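You operate a simulated robot arm through the tools that you are given. There is no shell and no other tool.

The job below is to be done with a simulated robot arm. You get a single attempt, and the scene is never put back.

Task
Pump the pit out to the MEADOW line till the float shows low.
Fine: keep the run button pressed for it; the pit switch ends off and the valve closed; nothing is spilt.

The check looks at the end state, three seconds after you hand in, the way a careful person would. Anything else that was tipped, shoved, dropped, spilled or broken makes it a failure.

Robot
A 7-joint arm with a two-finger parallel gripper, fixed in place. Base frame: the origin is on the floor under the middle of its stand, x ahead of it, y to its left, z up. Units: mm, rad, N and s.
It reaches about 966 mm from its shoulder. Its first joint turns from -2.897 to 2.897 rad. Payload 3.43 kg.
The TCP is the grasp point between the finger pads, 30 mm short of the fingertips. In the tool frame z runs along the fingers and y along their closing line. Largest opening 94 mm; finger width 28, thickness 10; the body of the gripper, 50 by 96 mm, starts 55 mm behind the TCP.
Orientation is told as [roll, pitch, yaw] about the base's x, y, z axes, in that order, counted from this pose: with the fingers straight down and closing along the base's y, the tool's x points along the base's -x, its y along +y and its z along -z.

Tools
- The arm moves only by the tool play_rows. Its argument "deltas" is a list of rows, each a list of 7 numbers: the shift along the base's x, y, z in mm, then the turn, a rotation vector about the base's x, y, z in rad, then the opening, from 0 (shut) to 1 (fully open). In form: [[dx, dy, dz, wx, wy, wz, jaw], ...]. A call has 1 to 20 rows; each row is the pose to reach, as a shift and turn from the pose commanded when the call began. A row lasts 0.2 s, in which the tool goes at most 50 mm and 0.15 rad; a call with a longer step from one row to the next is refused whole, and so is a gripper value outside its range. Where a pose cannot be reached the arm comes as near as it can. A force on the tool above 90 N (or 10 N above the force at the start of the call, whichever is more), or a blocked arm, ends the call early, and 0.2 s more pass. Each finger travels about 45 mm/s and halts on what it meets, pressing with about 21 N; the grip force reading is that of the motor and also rises with nothing between the fingers. The clock runs only during rows and for 0.2 s after the last one: add rows that repeat a pose to give the fingers time. It gives the time, the measured TCP pose, the force on the tool (base axes), the opening and the grip force at its end, in the units of the frame above (readings bear some noise), with the torque about the TCP (base axes, N m) and any sound that the robot's microphone picked up, and new pictures: "views" is both (left out), scene, wrist or none.
- Cameras (640 x 400 px; columns grow to the right, rows downward): "scene" is fixed at [230.4, -491.6, 1609.2]; the picture's right is [0.69, -0.72, 0.00], its down [-0.45, -0.43, -0.78] and it looks along [0.56, 0.54, -0.62] (base axes); focal length 214 px, centre (320, 200). "wrist" rides on the gripper at [76, 14, -102] in the tool frame; the picture's right is [-0.18, 0.98, 0.00], its down [-0.75, -0.14, -0.64] and it looks along [-0.63, -0.12, 0.77] (tool axes); focal length 243 px, centre (320, 200). There is no depth. A picture from a camera that has moved, and an enlarged one, comes with that camera's place and axes in the base frame and with its lens. The place of the scene camera against the robot may be out by one fixed shift of up to 18 mm in any direction.
- move_column(by): slides the trunk up (or, below 0, down) by that many mm; the arm rides with it, the base frame stays. It gives what a move gives, with no picture.
- zoom(camera, box): a new picture of the part [left, top, right, bottom] of that camera's present view, enlarged. The clock stands still meanwhile.
- sign_off(): hands the job in; it is judged then, once.

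Nothing tells you positions but the pictures and the camera data. Unless the task says otherwise, let go and move clear before handing in.

The tools are called as name(argument=value, ...) on one line, values as JSON. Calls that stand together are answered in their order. play_rows: Moves the arm, as the interface text tells. Its arguments: {"type":"object","properties":{"deltas":{"type":"array","items":{"type":"array","items":{"type":"number"}}},"views":{"type":"string","enum":["both","scene","wrist","none"]}},"required":["deltas"]} The other tools are called the same way: move_column (by) moves the trunk up or down; zoom (camera, box) takes an enlarged picture of a part of a camera's view; sign_off () hands the job in.

At the start:

```text
time_s: 0.0
tool_pos: [546.4, -195.3, 1364.3]
tcp_rot: [0.0, 0.001, 0.001]
force: [-0.2, 0.4, 0.0]
ft_torque: [0.0, 0.03, 0.0]
grip_width: 94.2
grasp_force: 0.1
trunk travel left (down, up): [-350.0, 140.0]
```

scene: 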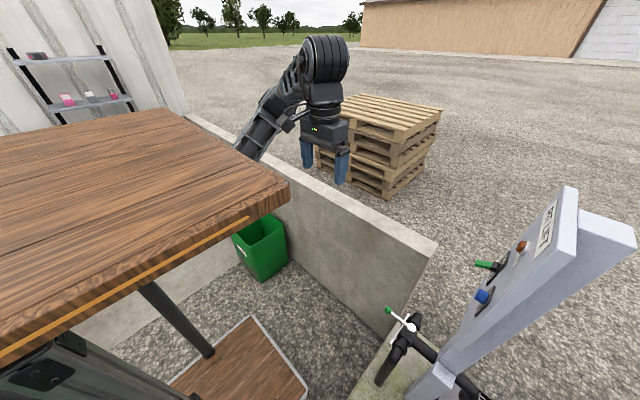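
wrist: 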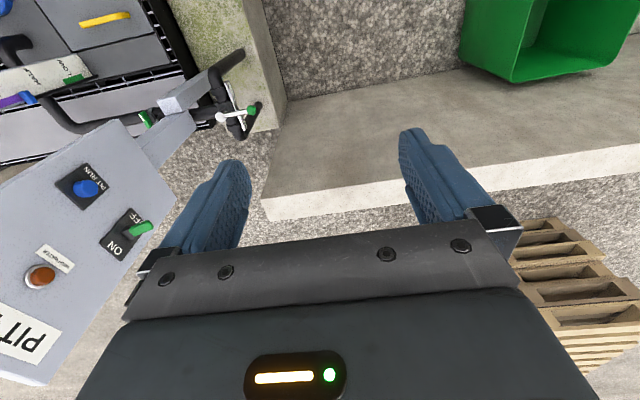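

I see a PIT control panel (blue RUN button, green-handled ON/OFF switch, amber lamp) and some piping with a small green-handled valve at the right of the scene view. I'll take enlarged pictures before moving anything.

zoom(camera="wrist", box=[0, 0, 280, 175])

zoom(camera="wrist", box=[0, 140, 240, 390])

zoom(camera="scene", box=[360, 160, 640, 400])

zoom(camera="scene", box=[0, 0, 320, 400])

```text
2.29 times, centred on (140, 88) of wrist
camera zoom: at [470.0, -182.6, 1465.2], right [0.18, 0.98, 0.0], down [0.75, -0.14, 0.64], along [0.63, -0.12, -0.77], focal length 555 px, centre (731, 457)
```

zoom: 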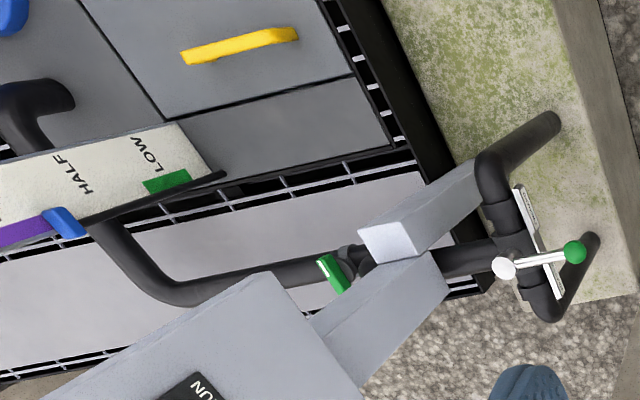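

```text
1.60 times, centred on (120, 265) of wrist
camera zoom: at [470.0, -182.6, 1465.2], right [0.18, 0.98, 0.0], down [0.75, -0.14, 0.64], along [0.63, -0.12, -0.77], focal length 388 px, centre (640, 96)
```

zoom: 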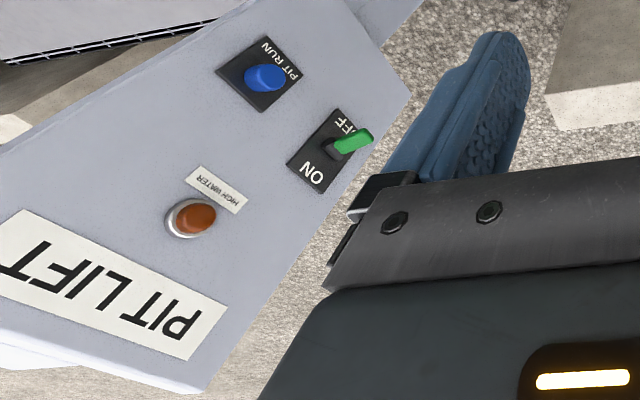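

```text
1.67 times, centred on (500, 280) of scene
camera zoom: at [230.4, -491.6, 1609.2], right [0.69, -0.72, 0.0], down [-0.45, -0.43, -0.78], along [0.56, 0.54, -0.62], focal length 358 px, centre (20, 67)
```

zoom: 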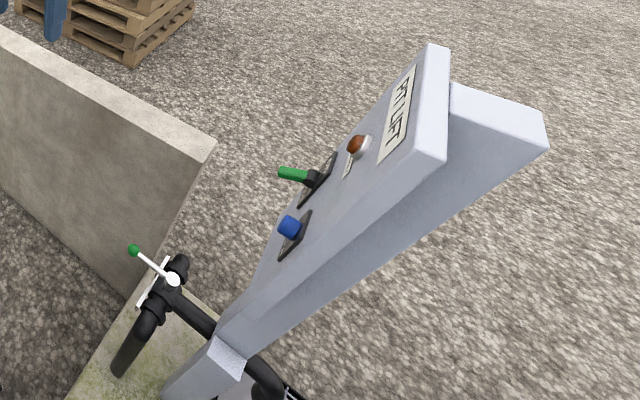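

```text
1.00 times, centred on (160, 200) of scene (not enlarged: the box is as wide or as high as the picture)
camera zoom: at [230.4, -491.6, 1609.2], right [0.69, -0.72, 0.0], down [-0.45, -0.43, -0.78], along [0.56, 0.54, -0.62], focal length 214 px, centre (480, 200)
```

zoom: 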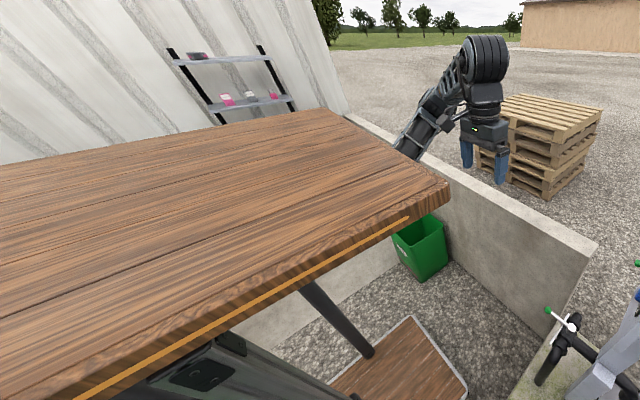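

The panel faces +y at about y≈-600: button near (628,-581,1167), switch tip near (728,-561,1160), lamp near (678,-588,1289). The valve lever pivots near (678,-511,781), with its ball at (676,-418,778). I want to read the labels around the valve and the gauge next.

zoom(camera="wrist", box=[180, 60, 280, 150])

zoom(camera="wrist", box=[0, 30, 110, 130])

zoom(camera="scene", box=[360, 290, 500, 400])

zoom(camera="wrist", box=[0, 0, 160, 60])

```text
4.44 times, centred on (230, 105) of wrist
camera zoom: at [470.0, -182.6, 1465.2], right [0.18, 0.98, 0.0], down [0.75, -0.14, 0.64], along [0.63, -0.12, -0.77], focal length 1078 px, centre (720, 622)
```

zoom: 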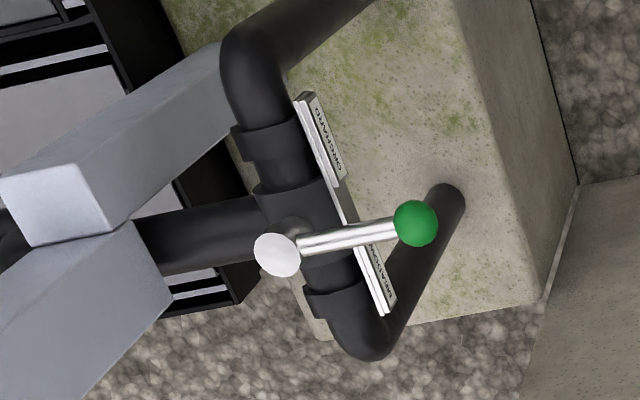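

```text
4.00 times, centred on (55, 80) of wrist
camera zoom: at [470.0, -182.6, 1465.2], right [0.18, 0.98, 0.0], down [0.75, -0.14, 0.64], along [0.63, -0.12, -0.77], focal length 970 px, centre (1380, 680)
```

zoom: 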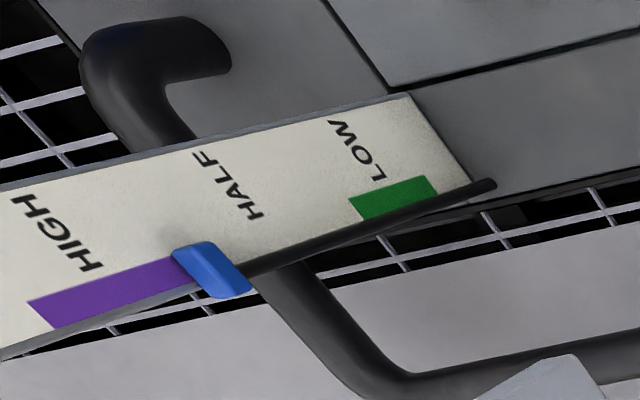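

```text
3.64 times, centred on (430, 345) of scene
camera zoom: at [230.4, -491.6, 1609.2], right [0.69, -0.72, 0.0], down [-0.45, -0.43, -0.78], along [0.56, 0.54, -0.62], focal length 780 px, centre (-80, -327)
```

zoom: 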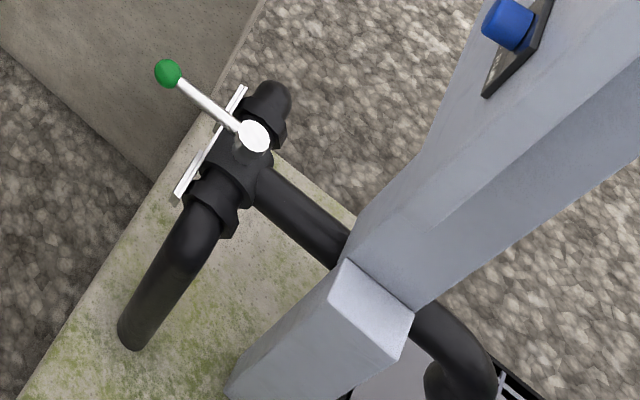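

```text
4.00 times, centred on (80, 30) of wrist
camera zoom: at [470.0, -182.6, 1465.2], right [0.18, 0.98, 0.0], down [0.75, -0.14, 0.64], along [0.63, -0.12, -0.77], focal length 970 px, centre (1280, 880)
```

zoom: 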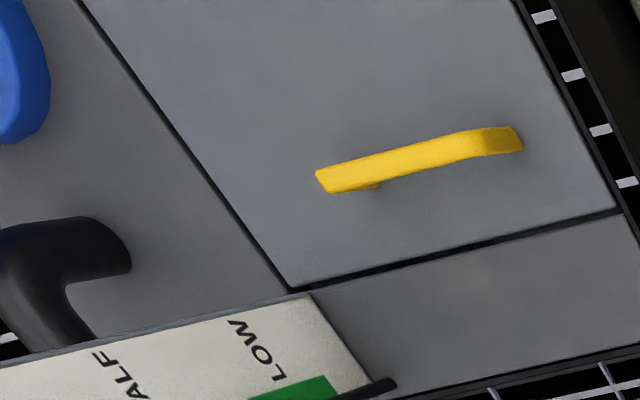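

The diverter lever seems to be centred between ORCHARD (toward -x) and MEADOW (toward +x), and the blue float pointer sits between HIGH and HALF. I'll check how the wooden surface near the arm is arranged before moving, because it could be an obstacle.

zoom(camera="scene", box=[170, 20, 410, 220])

zoom(camera="scene", box=[0, 220, 320, 400])

zoom(camera="wrist", box=[120, 90, 190, 140])

```text
2.00 times, centred on (290, 120) of scene
camera zoom: at [230.4, -491.6, 1609.2], right [0.69, -0.72, 0.0], down [-0.45, -0.43, -0.78], along [0.56, 0.54, -0.62], focal length 429 px, centre (380, 360)
```

zoom: 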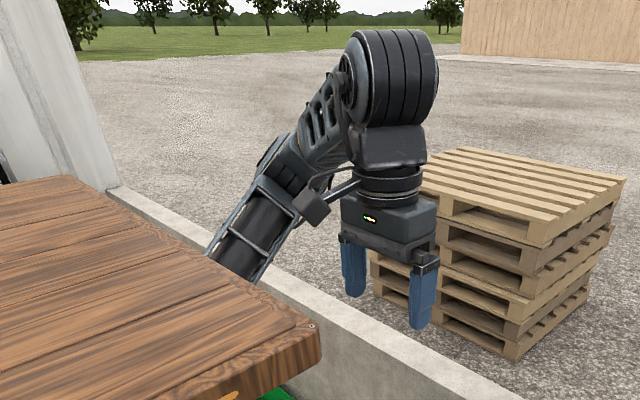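

```text
2.00 times, centred on (160, 310) of scene
camera zoom: at [230.4, -491.6, 1609.2], right [0.69, -0.72, 0.0], down [-0.45, -0.43, -0.78], along [0.56, 0.54, -0.62], focal length 429 px, centre (640, -20)
```

zoom: 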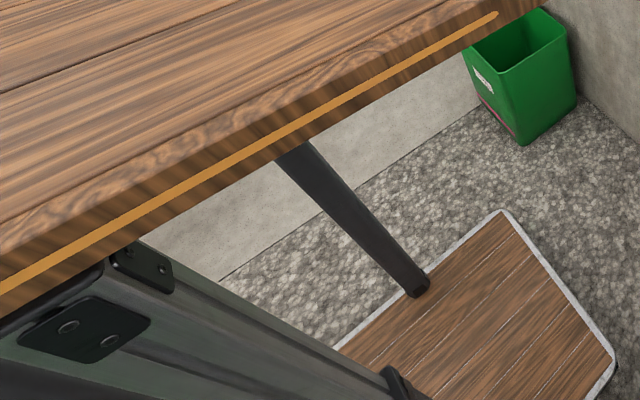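

```text
8.00 times, centred on (155, 115) of wrist
camera zoom: at [470.0, -182.6, 1465.2], right [0.18, 0.98, 0.0], down [0.75, -0.14, 0.64], along [0.63, -0.12, -0.77], focal length 1941 px, centre (1640, 880)
```

zoom: 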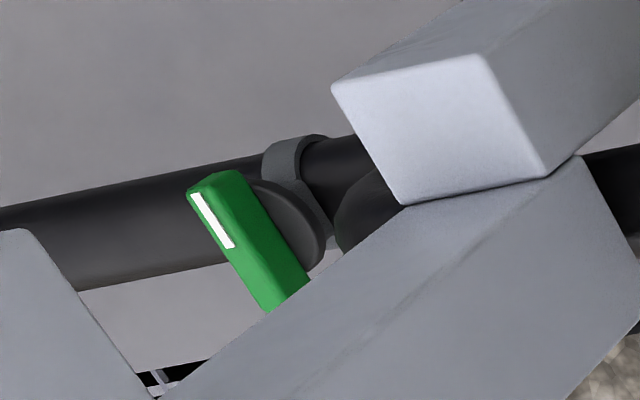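

The wooden board appears to hang above the robot's arm, so going up or back could hit it. I'll lower the trunk, which shifts the whole arm straight down away from the board, and then take new pictures.

move_column(by=-200)

```text
time_s: 2.2
tool_pos: [546.6, -195.7, 1164.3]
tcp_rot: [0.001, 0.0, 0.0]
force: [-0.6, 0.5, 0.1]
ft_torque: [-0.04, 0.03, 0.0]
grip_width: 94.0
grasp_force: 0.1
trunk travel left (down, up): [-150.0, 340.0]
```

The trunk is down 200 mm. Now I'll yaw the wrist toward the pit and shift a little, to see the valve, gauge and panel up close.

play_rows(deltas=[[-8, -20, 0, 0, 0, -0.13, 1], [-16, -40, 0, 0, 0, -0.26, 1], [-24, -60, 0, 0, 0, -0.39, 1], [-32, -80, 0, 0, 0, -0.52, 1], [-40, -100, 0, 0, 0, -0.65, 1], [-46, -120, 0, 0, 0, -0.78, 1]], views="both")

```text
time_s: 3.6
tool_pos: [501.9, -314.8, 1164.1]
tcp_rot: [-0.001, -0.001, -0.783]
force: [0.4, -0.7, -0.5]
ft_torque: [-0.03, 0.0, 0.02]
grip_width: 94.0
grasp_force: 0.1
trunk travel left (down, up): [-150.0, 340.0]
camera wrist: at [458.1, -251.8, 1266.8], right [0.82, 0.57, 0.0], down [0.43, -0.63, 0.64], along [0.36, -0.53, -0.77], focal length 243 px, centre (320, 200)
```

scene: 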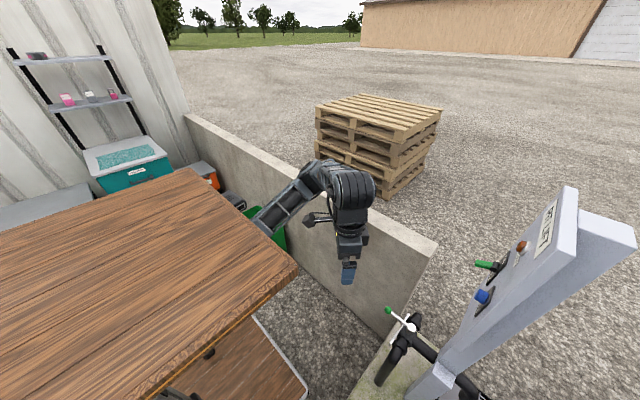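
wrist: 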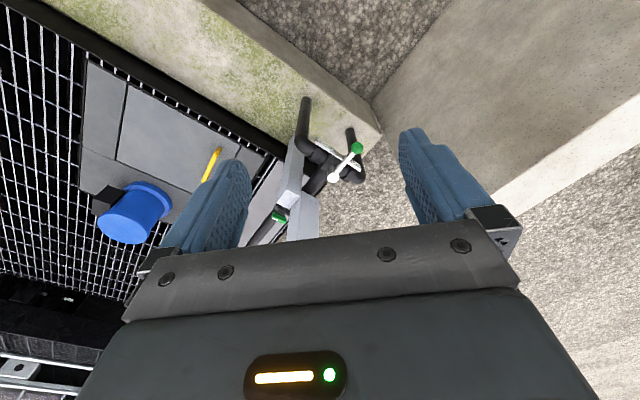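

The wooden board went down with the trunk, so it belongs to the robot's carriage: top about z 1229 now, covering roughly x<385, y>-287. I'll zoom on the valve and the green handle on the pipe.

zoom(camera="wrist", box=[250, 90, 380, 245])

zoom(camera="wrist", box=[60, 60, 300, 250])

zoom(camera="scene", box=[160, 130, 400, 320])

```text
2.58 times, centred on (315, 168) of wrist
camera zoom: at [458.1, -251.8, 1266.8], right [0.82, 0.57, 0.0], down [0.43, -0.63, 0.64], along [0.36, -0.53, -0.77], focal length 626 px, centre (333, 284)
```

zoom: 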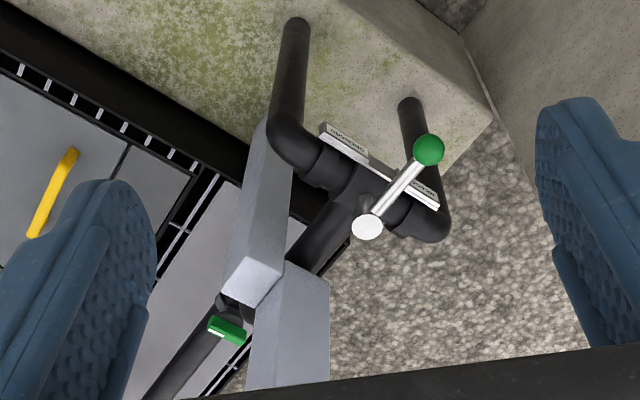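

```text
2.11 times, centred on (180, 155) of wrist
camera zoom: at [458.1, -251.8, 1266.8], right [0.82, 0.57, 0.0], down [0.43, -0.63, 0.64], along [0.36, -0.53, -0.77], focal length 511 px, centre (615, 295)
```

zoom: 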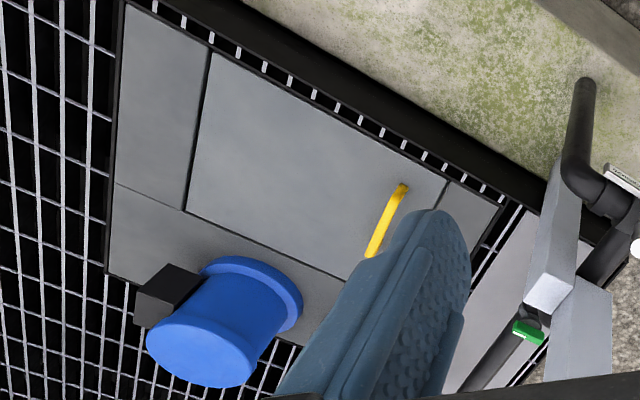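

```text
2.11 times, centred on (280, 225) of scene
camera zoom: at [230.4, -491.6, 1609.2], right [0.69, -0.72, 0.0], down [-0.45, -0.43, -0.78], along [0.56, 0.54, -0.62], focal length 452 px, centre (404, 147)
```

zoom: 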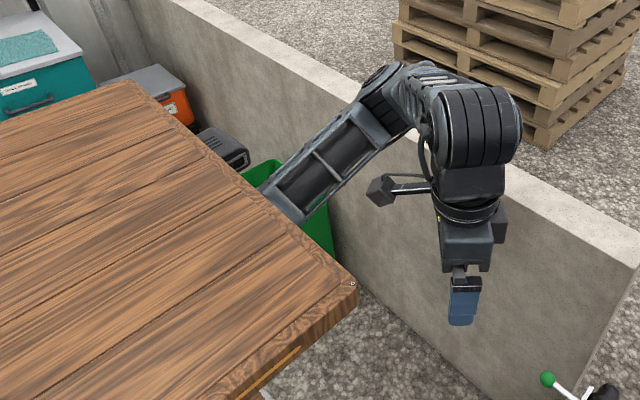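

The valve's MEADOW plate is on the +x side and ORCHARD on the -x side; the lever is now centred. I'll move to a lower, closer viewpoint in front of the valve and panel bottom to judge heights and clearances.

play_rows(deltas=[[20, 5, -30, 0, 0, -0.131, 1], [40, 10, -60, 0, 0, -0.262, 1], [60, 15, -90, 0, 0, -0.393, 1], [80, 20, -120, 0, 0, -0.524, 1], [100, 25, -150, 0, 0, -0.655, 1], [120, 30, -170, 0, 0, -0.788, 1]], views="none")

play_rows(deltas=[[0, 10, 0, -0.13, 0, 0, 1], [0, 20, 0, -0.26, 0, 0, 1], [0, 30, 0, -0.39, 0, 0, 1], [0, 40, 0, -0.5, 0, 0, 1]], views="both")

```text
time_s: 5.0
tool_pos: [620.8, -285.2, 992.4]
tcp_rot: [0.001, -0.001, -1.571]
force: [-0.4, 0.3, 0.2]
ft_torque: [0.02, 0.0, 0.02]
grip_width: 94.0
grasp_force: 0.1
trunk travel left (down, up): [-150.0, 340.0]
```

```text
time_s: 6.0
tool_pos: [620.8, -245.4, 993.8]
tcp_rot: [-0.001, -0.502, -1.569]
force: [-0.2, 0.5, -0.9]
ft_torque: [0.02, 0.04, 0.02]
grip_width: 94.0
grasp_force: 0.0
trunk travel left (down, up): [-150.0, 340.0]
camera wrist: at [635.0, -130.3, 1045.9], right [0.98, -0.16, 0.09], down [-0.14, -0.35, 0.93], along [-0.12, -0.92, -0.37], focal length 243 px, centre (320, 200)
```

scene: 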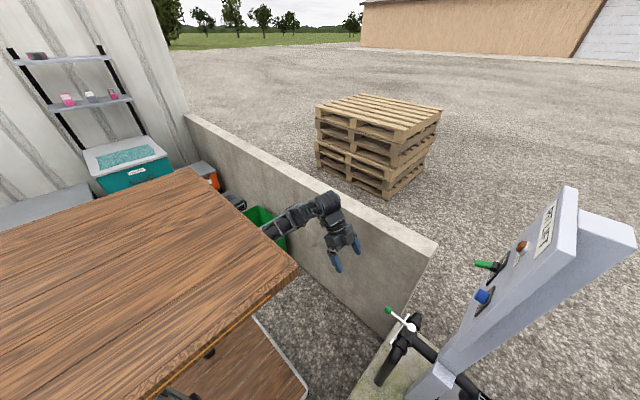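
wrist: 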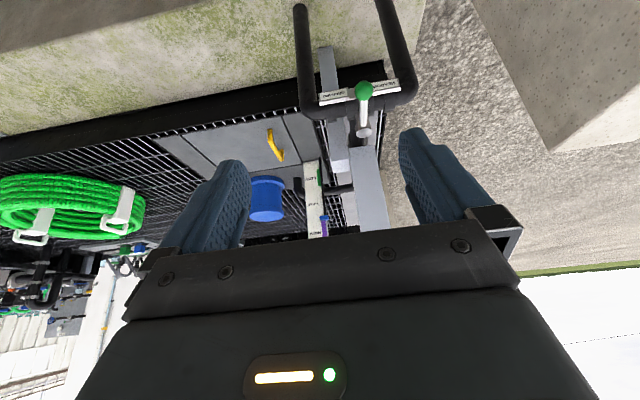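

zoom(camera="wrist", box=[280, 60, 440, 160])

zoom(camera="wrist", box=[230, 110, 410, 240])

zoom(camera="wrist", box=[290, 150, 360, 240])

zoom(camera="wrist", box=[0, 160, 160, 280])

```text
4.00 times, centred on (360, 110) of wrist
camera zoom: at [635.0, -130.3, 1045.9], right [0.98, -0.16, 0.09], down [-0.14, -0.35, 0.93], along [-0.12, -0.92, -0.37], focal length 970 px, centre (160, 560)
```

zoom: 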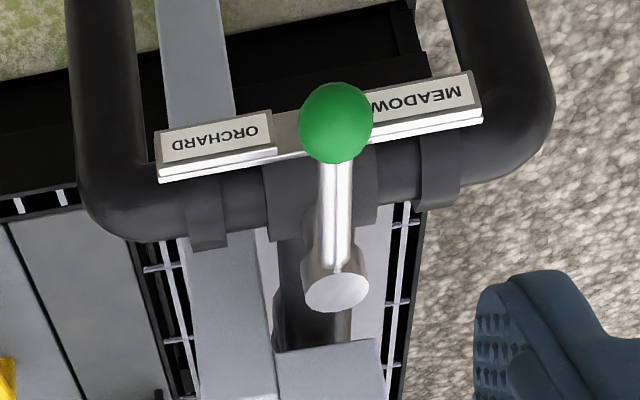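

```text
3.08 times, centred on (320, 175) of wrist
camera zoom: at [635.0, -130.3, 1045.9], right [0.98, -0.16, 0.09], down [-0.14, -0.35, 0.93], along [-0.12, -0.92, -0.37], focal length 746 px, centre (320, 277)
```

zoom: 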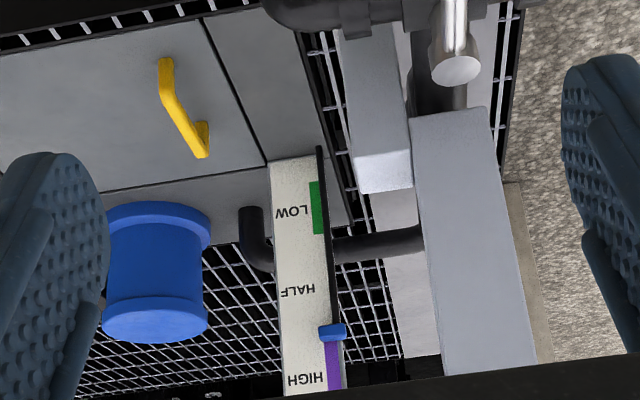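

```text
4.44 times, centred on (325, 195) of wrist
camera zoom: at [635.0, -130.3, 1045.9], right [0.98, -0.16, 0.09], down [-0.14, -0.35, 0.93], along [-0.12, -0.92, -0.37], focal length 1078 px, centre (298, 222)
```

zoom: 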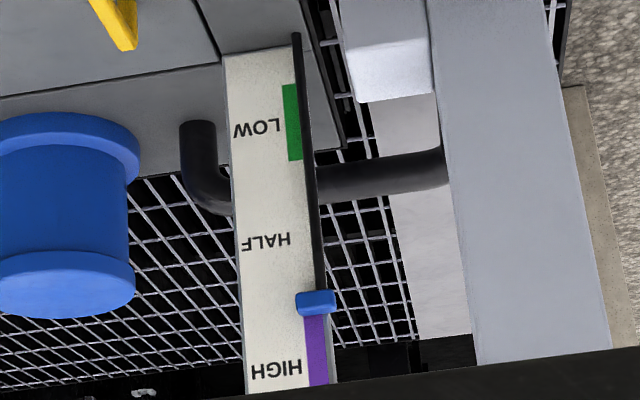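

```text
3.33 times, centred on (80, 220) of wrist
camera zoom: at [635.0, -130.3, 1045.9], right [0.98, -0.16, 0.09], down [-0.14, -0.35, 0.93], along [-0.12, -0.92, -0.37], focal length 809 px, centre (1120, 133)
```

zoom: 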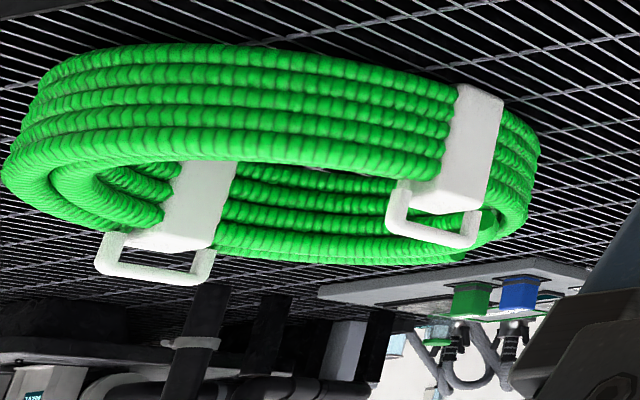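

The float staff stands near (531,-1017), with LOW at the bottom and the blue pointer between HALF and HIGH. The plates confirm ORCHARD on -x and MEADOW on +x, with the lever pointing +y between them. I'll straighten the tool and turn it to yaw +90°, so the open fingers can straddle the lever and later swing to yaw 0.

play_rows(deltas=[[0, 0, 0, 0.125, 0, 0, 1], [0, 0, 0, 0.25, 0, 0, 1], [0, 0, 0, 0.375, 0, 0, 1], [0, 0, 0, 0.5, 0, 0, 1]], views="none")

play_rows(deltas=[[5, 0, -5, 0, 0, 0.142, 1], [10, 0, -10, 0, 0, 0.285, 1], [15, 0, -15, 0, 0, 0.428, 1], [20, 0, -20, 0, 0, 0.571, 1], [25, 0, -25, 0, 0, 0.714, 1], [30, 0, -30, 0, 0, 0.857, 1], [35, 0, -35, 0, 0, 1.0, 1], [40, 0, -40, 0, 0, 1.142, 1], [45, 0, -45, 0, 0, 1.285, 1], [50, 0, -50, 0, 0, 1.428, 1], [55, 0, -55, 0, 0, 1.571, 1]], views="wrist")

```text
time_s: 7.0
tool_pos: [620.5, -244.8, 993.6]
tcp_rot: [0.004, 0.002, -1.569]
force: [-1.0, 0.2, -0.9]
ft_torque: [0.0, 0.03, -0.03]
grip_width: 94.1
grasp_force: 0.0
trunk travel left (down, up): [-150.0, 340.0]
```

```text
time_s: 9.4
tool_pos: [675.6, -245.1, 938.6]
tcp_rot: [0.0, 0.0, 0.006]
force: [0.7, -0.1, 0.2]
ft_torque: [-0.05, 0.02, -0.02]
grip_width: 94.0
grasp_force: 0.1
trunk travel left (down, up): [-150.0, 340.0]
camera wrist: at [599.1, -232.4, 1039.8], right [0.18, 0.98, 0.0], down [0.75, -0.14, 0.64], along [0.63, -0.11, -0.77], focal length 243 px, centre (320, 200)
```

wrist: 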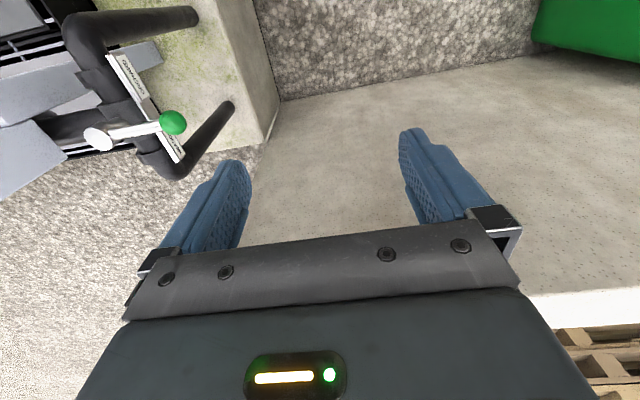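

The tool is vertical at yaw 0 and I can see the valve lever close by on the left. I'll zoom in to refine the lever and pipe geometry.

zoom(camera="wrist", box=[0, 0, 270, 190])

zoom(camera="scene", box=[360, 280, 490, 400])

```text
2.11 times, centred on (135, 95) of wrist
camera zoom: at [599.1, -232.4, 1039.8], right [0.18, 0.98, 0.0], down [0.75, -0.14, 0.64], along [0.63, -0.11, -0.77], focal length 511 px, centre (710, 421)
```

zoom: 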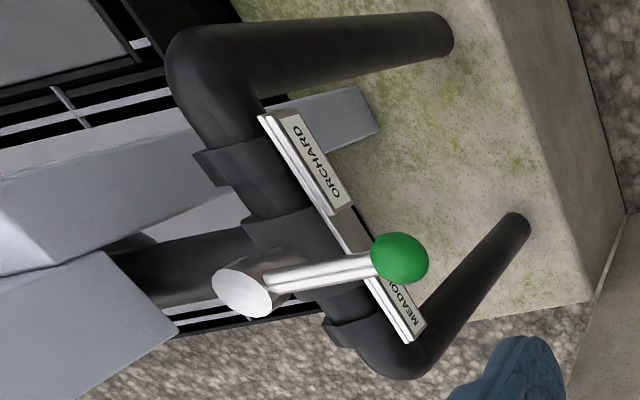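

```text
3.33 times, centred on (425, 340) of scene
camera zoom: at [230.4, -491.6, 1609.2], right [0.69, -0.72, 0.0], down [-0.45, -0.43, -0.78], along [0.56, 0.54, -0.62], focal length 715 px, centre (-30, -267)
```

zoom: 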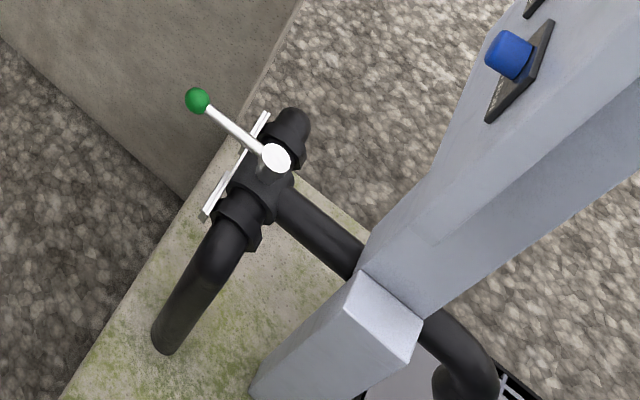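

Refined geometry: lever pivot (679,-514), ball (678,-421), rod axis z≈764 with about 40 mm clear above the pipe and plates. I'll go above the rod at (679,-457,865) while turning to yaw +90°.

play_rows(deltas=[[0, -19, -7, 0, 0, 0.142, 1], [1, -38, -14, 0, 0, 0.285, 0.9], [1, -57, -21, 0, 0, 0.427, 0.8], [1, -76, -28, 0, 0, 0.569, 0.7], [2, -95, -35, 0, 0, 0.711, 0.6], [2, -114, -42, 0, 0, 0.854, 0.5], [2, -133, -49, 0, 0, 0.996, 0.45], [3, -152, -56, 0, 0, 1.138, 0.45], [3, -172, -63, 0, 0, 1.28, 0.45], [3, -192, -70, 0, 0, 1.423, 0.45], [3, -211, -74, 0, 0, 1.565, 0.45], [3, -211, -74, 0, 0, 1.565, 0.45]], views="both")

```text
time_s: 12.0
tool_pos: [734.7, -482.9, 845.1]
tcp_rot: [0.001, -0.001, 1.568]
force: [-0.1, 0.8, -0.2]
ft_torque: [0.0, 0.01, 0.04]
grip_width: 42.1
grasp_force: 0.0
out of reach, approached as far as the arm can: row 10, 11, 12
trunk travel left (down, up): [-150.0, 340.0]
camera wrist: at [720.0, -560.1, 947.9], right [-0.98, 0.19, 0.0], down [0.14, 0.75, 0.64], along [0.12, 0.63, -0.77], focal length 243 px, centre (320, 200)
```

scene: 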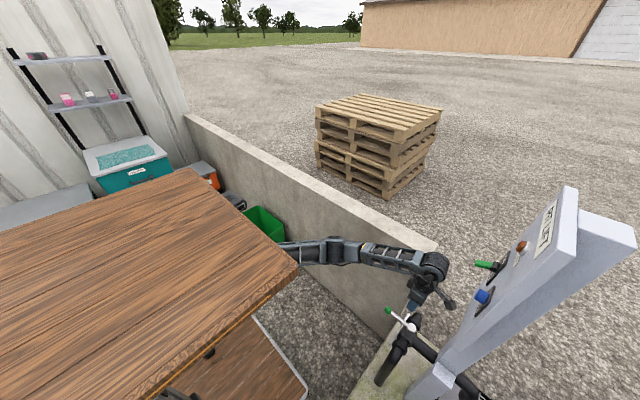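
wrist: 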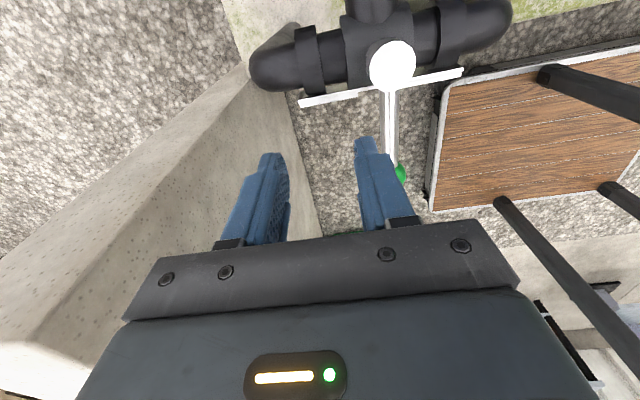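

The arm stopped short, ending at (735,-483,845) instead of (679,-457,865), so it hit a limit of some kind. I'll check the arm's configuration before continuing.

zoom(camera="scene", box=[250, 200, 510, 370])

zoom(camera="wrist", box=[220, 0, 540, 200])

```text
2.35 times, centred on (380, 285) of scene
camera zoom: at [230.4, -491.6, 1609.2], right [0.69, -0.72, 0.0], down [-0.45, -0.43, -0.78], along [0.56, 0.54, -0.62], focal length 505 px, centre (179, 0)
```

zoom: 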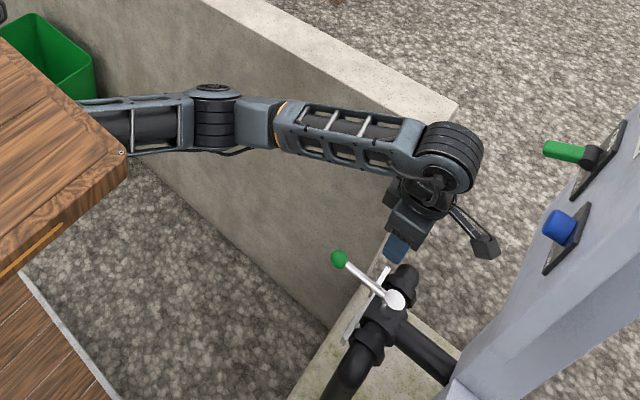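

```text
2.00 times, centred on (380, 100) of wrist
camera zoom: at [720.0, -560.1, 947.9], right [-0.98, 0.19, 0.0], down [0.14, 0.75, 0.64], along [0.12, 0.63, -0.77], focal length 485 px, centre (200, 400)
```

zoom: 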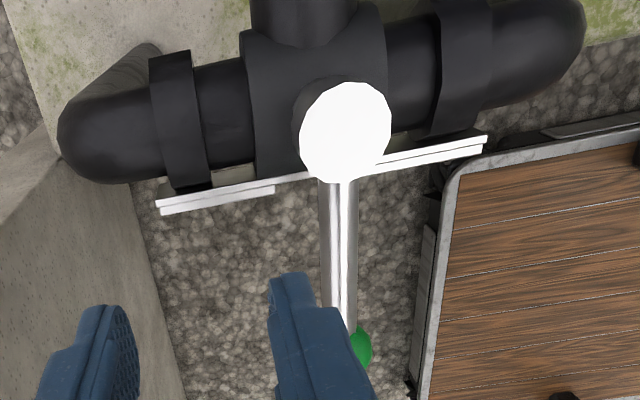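

The arm seems to have hit a wrist-turn limit at yaw +90°, because it stretched outward to hold the orientation. I'll back off along +y with the yaw reversed, and use the negative yaw side instead (-90° to -180°), which worked earlier.

play_rows(deltas=[[0, 15, 5, 0, 0, -0.1, 0.45], [0, 30, 10, 0, 0, -0.2, 0.45], [0, 50, 20, 0, 0, -0.3, 0.45], [0, 70, 30, 0, 0, -0.42, 0.45], [0, 90, 40, 0, 0, -0.54, 0.45], [0, 110, 50, 0, 0, -0.68, 0.45], [0, 130, 60, 0, 0, -0.82, 0.45], [0, 150, 65, 0, 0, -0.96, 0.45], [0, 160, 70, 0, 0, -1.1, 0.45], [0, 170, 70, 0, 0, -1.24, 0.45], [0, 180, 70, 0, 0, -1.38, 0.45], [0, 190, 70, 0, 0, -1.52, 0.45]], views="scene")

```text
time_s: 14.6
tool_pos: [733.6, -289.3, 918.9]
tcp_rot: [0.001, 0.0, 0.045]
force: [1.0, 0.5, 0.3]
ft_torque: [-0.04, 0.03, -0.01]
grip_width: 42.4
grasp_force: 0.1
trunk travel left (down, up): [-150.0, 340.0]
```

scene: 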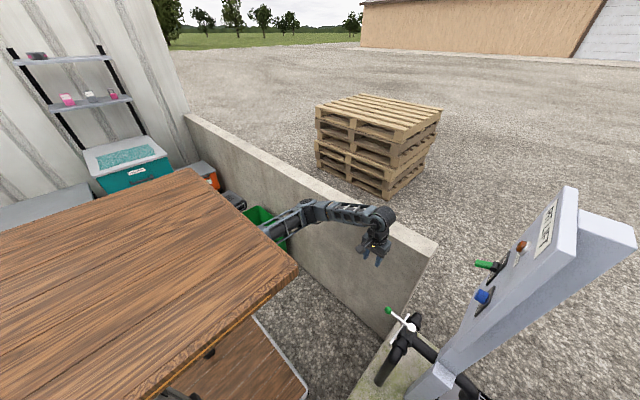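

Commanded poses restart from the measured pose, so recovery was clean. Now I'll turn to yaw -90° while moving toward a spot just on the near side of the lever.

play_rows(deltas=[[-5, -6, 0, 0, 0, -0.135, 0.45], [-9, -12, 0, 0, 0, -0.27, 0.45], [-14, -18, 0, 0, 0, -0.405, 0.45], [-18, -24, 0, 0, 0, -0.54, 0.45], [-23, -30, 0, 0, 0, -0.675, 0.45], [-27, -38, 0, 0, 0, -0.81, 0.45], [-32, -46, 0, 0, 0, -0.945, 0.45], [-36, -54, 0, 0, 0, -1.08, 0.45], [-41, -64, 0, 0, 0, -1.215, 0.45], [-45, -74, 0, 0, 0, -1.35, 0.45], [-50, -84, 0, 0, 0, -1.485, 0.45], [-55, -91, 0, 0, 0, -1.616, 0.45]], views="none")

play_rows(deltas=[[0, -20, -10, 0, 0, 0, 0.45], [0, -40, -20, 0, 0, 0, 0.45], [0, -60, -35, 0, 0, 0, 0.45], [0, -76, -50, 0, 0, 0, 0.45]], views="both")

```text
time_s: 17.2
tool_pos: [676.7, -380.4, 914.4]
tcp_rot: [0.0, 0.001, -1.571]
force: [-0.2, 0.4, 1.0]
ft_torque: [0.0, 0.03, -0.02]
grip_width: 42.3
grasp_force: 0.1
trunk travel left (down, up): [-150.0, 340.0]
```

```text
time_s: 18.2
tool_pos: [678.7, -455.6, 864.5]
tcp_rot: [0.0, -0.001, -1.568]
force: [1.0, 0.9, -0.6]
ft_torque: [0.01, -0.01, 0.02]
grip_width: 42.5
grasp_force: 0.1
trunk travel left (down, up): [-150.0, 340.0]
camera wrist: at [693.2, -381.2, 967.1], right [0.98, -0.18, 0.0], down [-0.14, -0.75, 0.64], along [-0.12, -0.63, -0.77], focal length 243 px, centre (320, 200)
```

scene: 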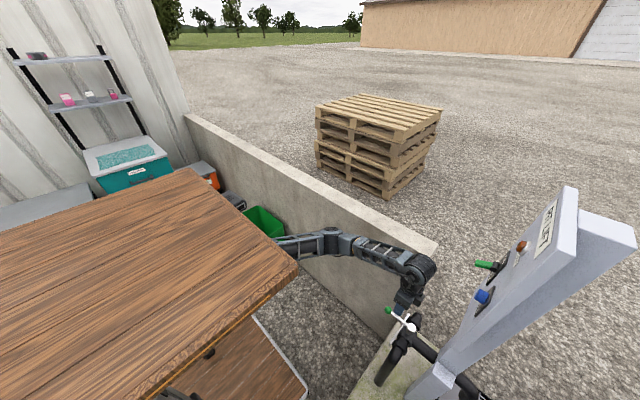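
wrist: 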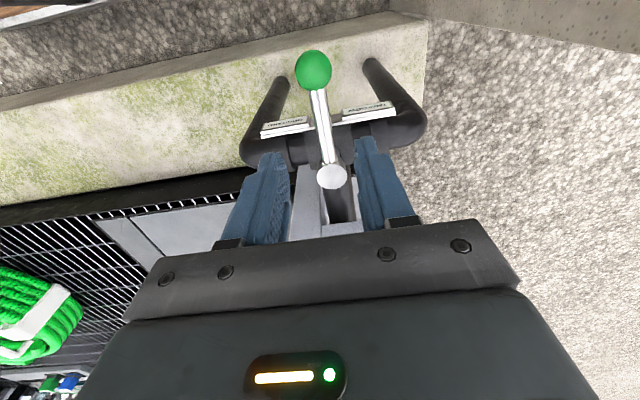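

Yaw -90° works: the tool is exactly above the lever, which shows between the fingers (hub ≈(680,-514), ball ≈(680,-421)). I'll lower straight down so the fingertips straddle the rod.

play_rows(deltas=[[1, -2, -22, 0, 0, 0, 0.45], [1, -2.5, -44, 0, 0, 0, 0.45], [1, -2.7, -66, 0, 0, 0, 0.45], [1, -2.7, -87, 0, 0, 0, 0.45], [1, -2.7, -87, 0, 0, 0, 0.25], [1, -2.7, -87, 0, 0, 0, 0.25], [1, -2.7, -87, 0, 0, 0, 0.25]], views="both")

```text
time_s: 19.8
tool_pos: [679.3, -457.4, 778.2]
tcp_rot: [0.0, 0.0, -1.569]
force: [0.5, 0.5, 0.9]
ft_torque: [-0.01, 0.03, 0.0]
grip_width: 23.7
grasp_force: 0.1
trunk travel left (down, up): [-150.0, 340.0]
camera wrist: at [694.2, -382.1, 879.9], right [0.98, -0.18, 0.0], down [-0.14, -0.75, 0.64], along [-0.12, -0.63, -0.77], focal length 243 px, centre (320, 200)
```

scene: 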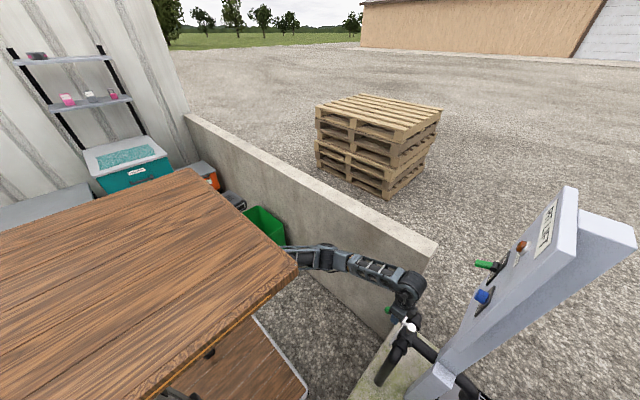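
wrist: 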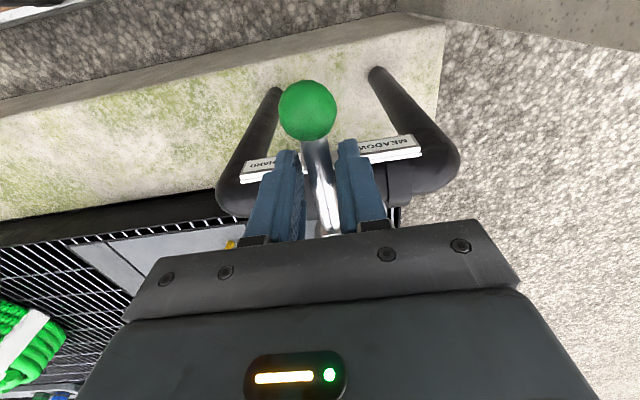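

The fingers straddle the rod and MEADOW is on the image's right (+x). I'll swing the lever toward +x along its arc, the first part now, watching forces.

play_rows(deltas=[[7.2, -0.8, 0, 0, 0, -0.12, 0.25], [13.8, -2.0, 0, 0, 0, -0.24, 0.25], [20.3, -4.0, 0, 0, 0, -0.36, 0.25], [26.5, -6.8, 0, 0, 0, -0.48, 0.25], [31.6, -11.3, 0, 0.0543, -0.0168, -0.5999, 0.25], [36.2, -16.1, 0, 0.1176, -0.0443, -0.7191, 0.25]], views="both")

```text
time_s: 21.2
tool_pos: [716.0, -475.3, 780.2]
tcp_rot: [0.001, 0.125, -2.291]
force: [0.7, 0.6, -0.1]
ft_torque: [0.02, -0.02, 0.0]
grip_width: 23.4
grasp_force: 0.6
trunk travel left (down, up): [-150.0, 340.0]
camera wrist: at [768.3, -438.8, 890.1], right [0.62, -0.78, -0.02], down [-0.65, -0.53, 0.54], along [-0.44, -0.32, -0.84], focal length 243 px, centre (320, 200)
```

scene: 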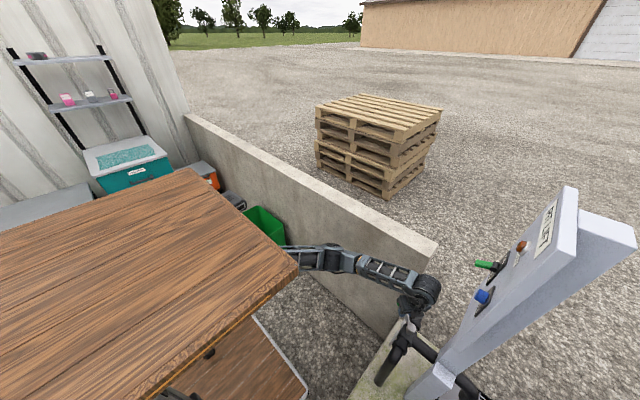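
wrist: 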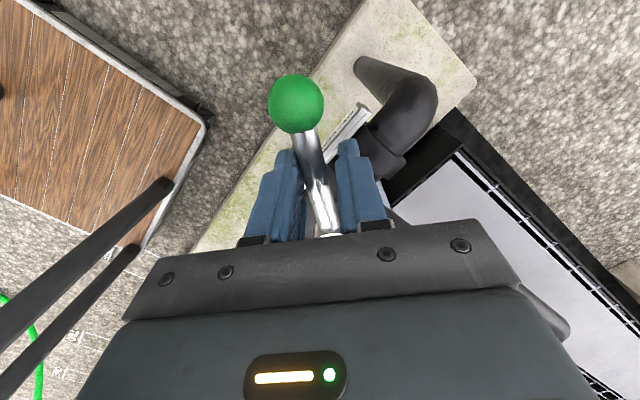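

The lever follows freely with almost no force. I'll continue the swing, tilting the tool gradually so the wrist stays within reach.

play_rows(deltas=[[3.6, -4.7, 0, 0.048, -0.0474, -0.1199, 0.25], [6.7, -10.3, 0, 0.0901, -0.1005, -0.2396, 0.25], [9.2, -16.1, 0, 0.1261, -0.1589, -0.3588, 0.25], [10.7, -22.1, 0, 0.1558, -0.2225, -0.4771, 0.25], [11.5, -28.1, 0, 0.1786, -0.2908, -0.5943, 0.25]], views="both")

```text
time_s: 22.4
tool_pos: [726.0, -502.0, 778.9]
tcp_rot: [0.0, 0.461, -2.891]
force: [-0.8, 1.4, -1.1]
ft_torque: [0.02, 0.01, 0.03]
grip_width: 23.9
grasp_force: 0.6
trunk travel left (down, up): [-150.0, 340.0]
camera wrist: at [752.2, -512.0, 903.5], right [0.08, -0.99, -0.08], down [-0.97, -0.1, 0.24], along [-0.25, 0.06, -0.97], focal length 243 px, centre (320, 200)
```

scene: 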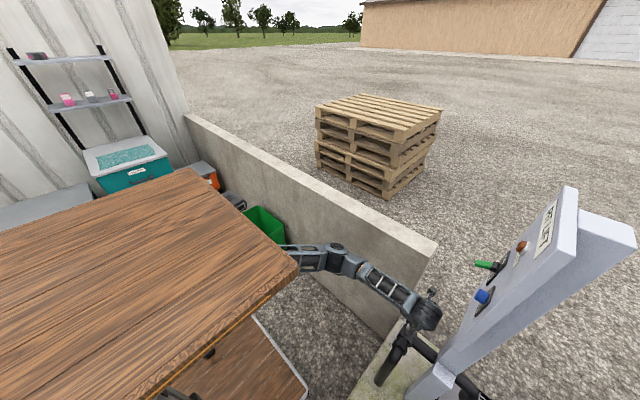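
wrist: 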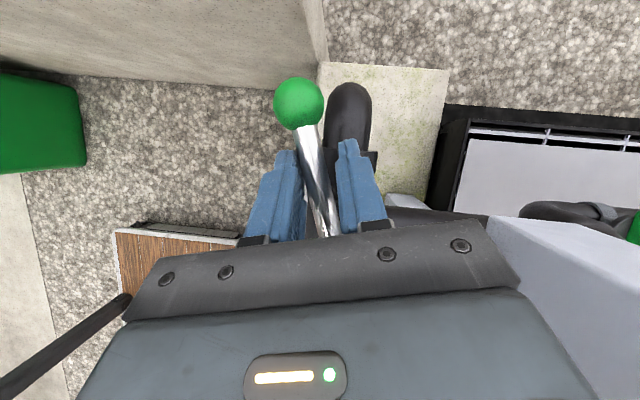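

The ball is now at about 73° of its swing, following the tool closely. I'll complete the swing to about 90°, with slight overshoot to take up the slack.

play_rows(deltas=[[-0.1, -6.0, 0, 0.0128, -0.066, -0.1199, 0.25], [-1.0, -11.7, 0, 0.0176, -0.1336, -0.2396, 0.25], [-1.3, -15.9, 0, 0.0121, -0.1409, -0.3293, 0.25]], views="both")

```text
time_s: 23.2
tool_pos: [726.4, -518.6, 779.5]
tcp_rot: [0.003, 0.598, 3.065]
force: [0.0, 4.5, -0.1]
ft_torque: [0.03, 0.03, 0.13]
grip_width: 25.6
grasp_force: 2.4
trunk travel left (down, up): [-150.0, 340.0]
camera wrist: at [730.2, -534.1, 906.0], right [-0.23, -0.97, -0.1], down [-0.97, 0.22, 0.1], along [-0.08, 0.12, -0.99], focal length 243 px, centre (320, 200)
```

scene: 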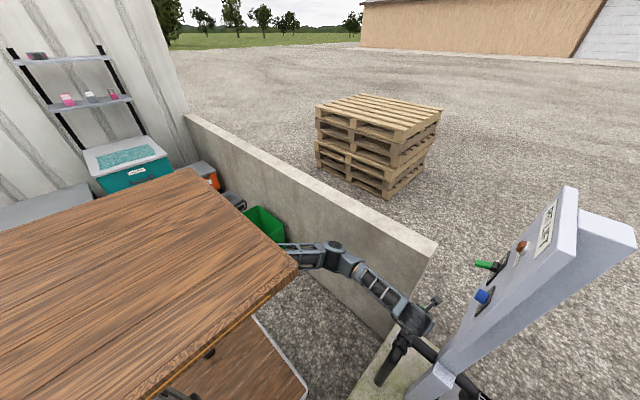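
wrist: 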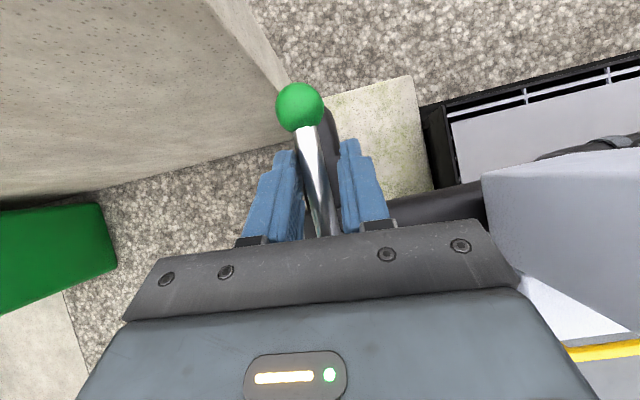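

The lever is at about 90° (ball near (775,-517)), aligned with MEADOW and showing light resistance like an end stop. I'll open the fingers slightly and back out along the tool axis, then look.

play_rows(deltas=[[0, 3, 0, 0, 0, 0, 0.4], [0, 3, 0, 0, 0, 0, 0.45], [-10, 3, 15, 0, 0, 0, 0.45], [-24, 3, 35, 0, 0, 0, 0.45], [-38, 6, 56, 0, 0, 0, 0.45], [-50, 20, 80, 0, 0, 0, 0.45], [-60, 50, 100, 0, 0, 0, 0.45], [-70, 90, 115, 0, 0, 0, 0.45], [-80, 130, 125, 0, 0, 0, 0.45]], views="both")

```text
time_s: 25.2
tool_pos: [642.4, -385.2, 902.1]
tcp_rot: [0.001, 0.602, 3.066]
force: [-0.3, -0.3, -1.0]
ft_torque: [-0.01, 0.0, 0.0]
grip_width: 42.3
grasp_force: 0.1
trunk travel left (down, up): [-150.0, 340.0]
camera wrist: at [647.4, -401.4, 1028.7], right [-0.23, -0.97, -0.1], down [-0.97, 0.22, 0.1], along [-0.08, 0.12, -0.99], focal length 243 px, centre (320, 200)
```

scene: 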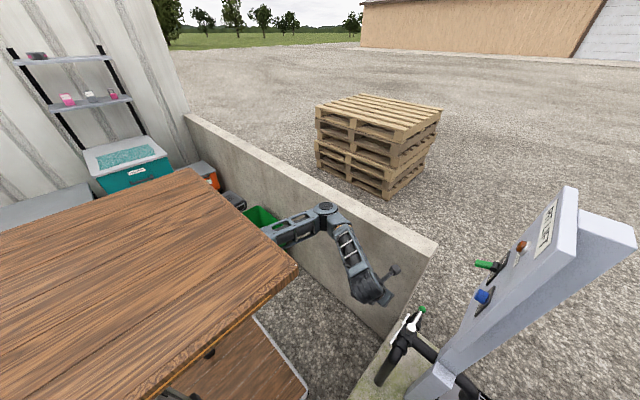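
wrist: 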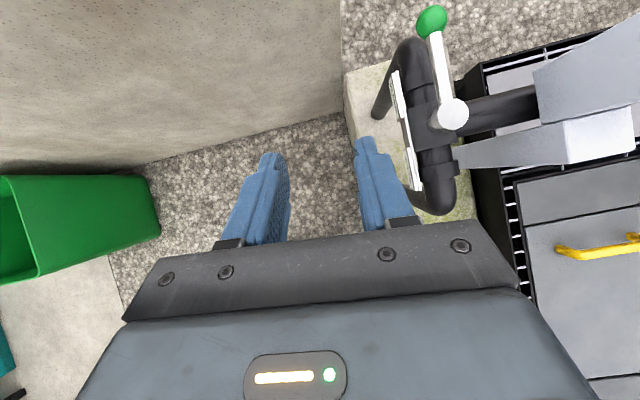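

The lever points exactly along +x to MEADOW, so the valve is set. Next I'll bring the tool back to vertical and then to yaw 0, at a safe distance, so I can point the fingers at the panel.

play_rows(deltas=[[-8, 15, 15, 0.01, 0.12, 0, 0.45], [-16, 30, 30, 0.02, 0.24, 0, 0.45], [-24, 45, 45, 0.029, 0.36, 0, 0.45], [-32, 60, 60, 0.038, 0.48, 0, 0.45], [-40, 80, 75, 0.047, 0.598, 0, 0.45]], views="none")

play_rows(deltas=[[0, 0, 0, 0, 0, 0.145, 0.3], [0, 0, 0, 0, 0, 0.29, 0.2], [0, 0, 0, 0, 0, 0.435, 0.1], [0, 0, 0, 0, 0, 0.58, 0], [0, 0, 0, 0, 0, 0.725, 0], [0, 0, 0, 0, 0, 0.87, 0], [0, 0, 0, 0, 0, 1.015, 0], [0, 0, 0, 0, 0, 1.16, 0], [0, 0, 0, 0, 0, 1.305, 0], [0, 0, 0, 0, 0, 1.45, 0], [0, 0, 0, 0, 0, 1.595, 0], [0, 0, 0, 0, 0, 1.74, 0]], views="none")

```text
time_s: 26.4
tool_pos: [603.4, -306.4, 979.7]
tcp_rot: [0.001, -0.001, 3.064]
force: [-0.7, 0.7, -1.0]
ft_torque: [0.03, 0.02, 0.01]
grip_width: 42.2
grasp_force: 0.1
trunk travel left (down, up): [-150.0, 340.0]
```

```text
time_s: 29.0
tool_pos: [605.6, -308.8, 977.7]
tcp_rot: [0.0, 0.0, -1.474]
force: [-0.4, -0.4, 1.0]
ft_torque: [-0.03, -0.02, 0.01]
grip_width: 0.2
grasp_force: 20.8
trunk travel left (down, up): [-150.0, 340.0]
```

The gripper is closed and at yaw about -84°. I'll continue to yaw 0, then roll the fingers toward -y to face the panel.

play_rows(deltas=[[0, 5, 8, 0, 0, 0.134, 0], [0, 10, 16, 0, 0, 0.268, 0], [0, 15, 24, 0, 0, 0.402, 0], [0, 20, 32, 0, 0, 0.536, 0], [0, 25, 40, 0, 0, 0.67, 0], [0, 25, 48, 0, 0, 0.804, 0], [0, 25, 56, 0, 0, 0.938, 0], [0, 25, 64, 0, 0, 1.072, 0], [0, 25, 72, 0, 0, 1.206, 0], [0, 25, 80, 0, 0, 1.34, 0], [0, 25, 88, 0, 0, 1.474, 0]], views="none")

play_rows(deltas=[[0, -5, 8, -0.14, 0, 0, 0], [0, -10, 16, -0.28, 0, 0, 0], [0, -15, 24, -0.42, 0, 0, 0], [0, -20, 32, -0.56, 0, 0, 0], [0, -25, 40, -0.7, 0, 0, 0], [0, -30, 48, -0.84, 0, 0, 0]], views="both")

```text
time_s: 31.4
tool_pos: [604.3, -284.1, 1069.9]
tcp_rot: [0.001, 0.0, -0.002]
force: [1.1, 0.2, -0.2]
ft_torque: [0.01, 0.0, 0.01]
grip_width: 0.0
grasp_force: 20.4
trunk travel left (down, up): [-150.0, 340.0]
```

```text
time_s: 32.8
tool_pos: [603.8, -312.4, 1114.3]
tcp_rot: [-0.841, -0.004, -0.004]
force: [0.8, 0.3, -0.2]
ft_torque: [0.0, -0.01, 0.0]
grip_width: 0.0
grasp_force: 21.0
trunk travel left (down, up): [-150.0, 340.0]
camera wrist: at [529.0, -227.9, 1171.6], right [0.19, 0.65, -0.73], down [0.75, 0.38, 0.54], along [0.63, -0.65, -0.42], focal length 243 px, centre (320, 200)
```

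scene: 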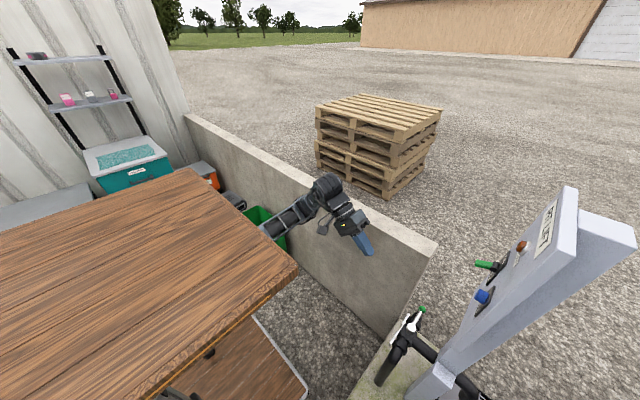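
wrist: 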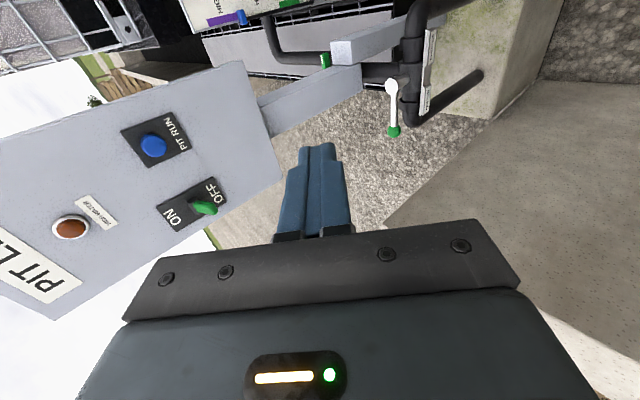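

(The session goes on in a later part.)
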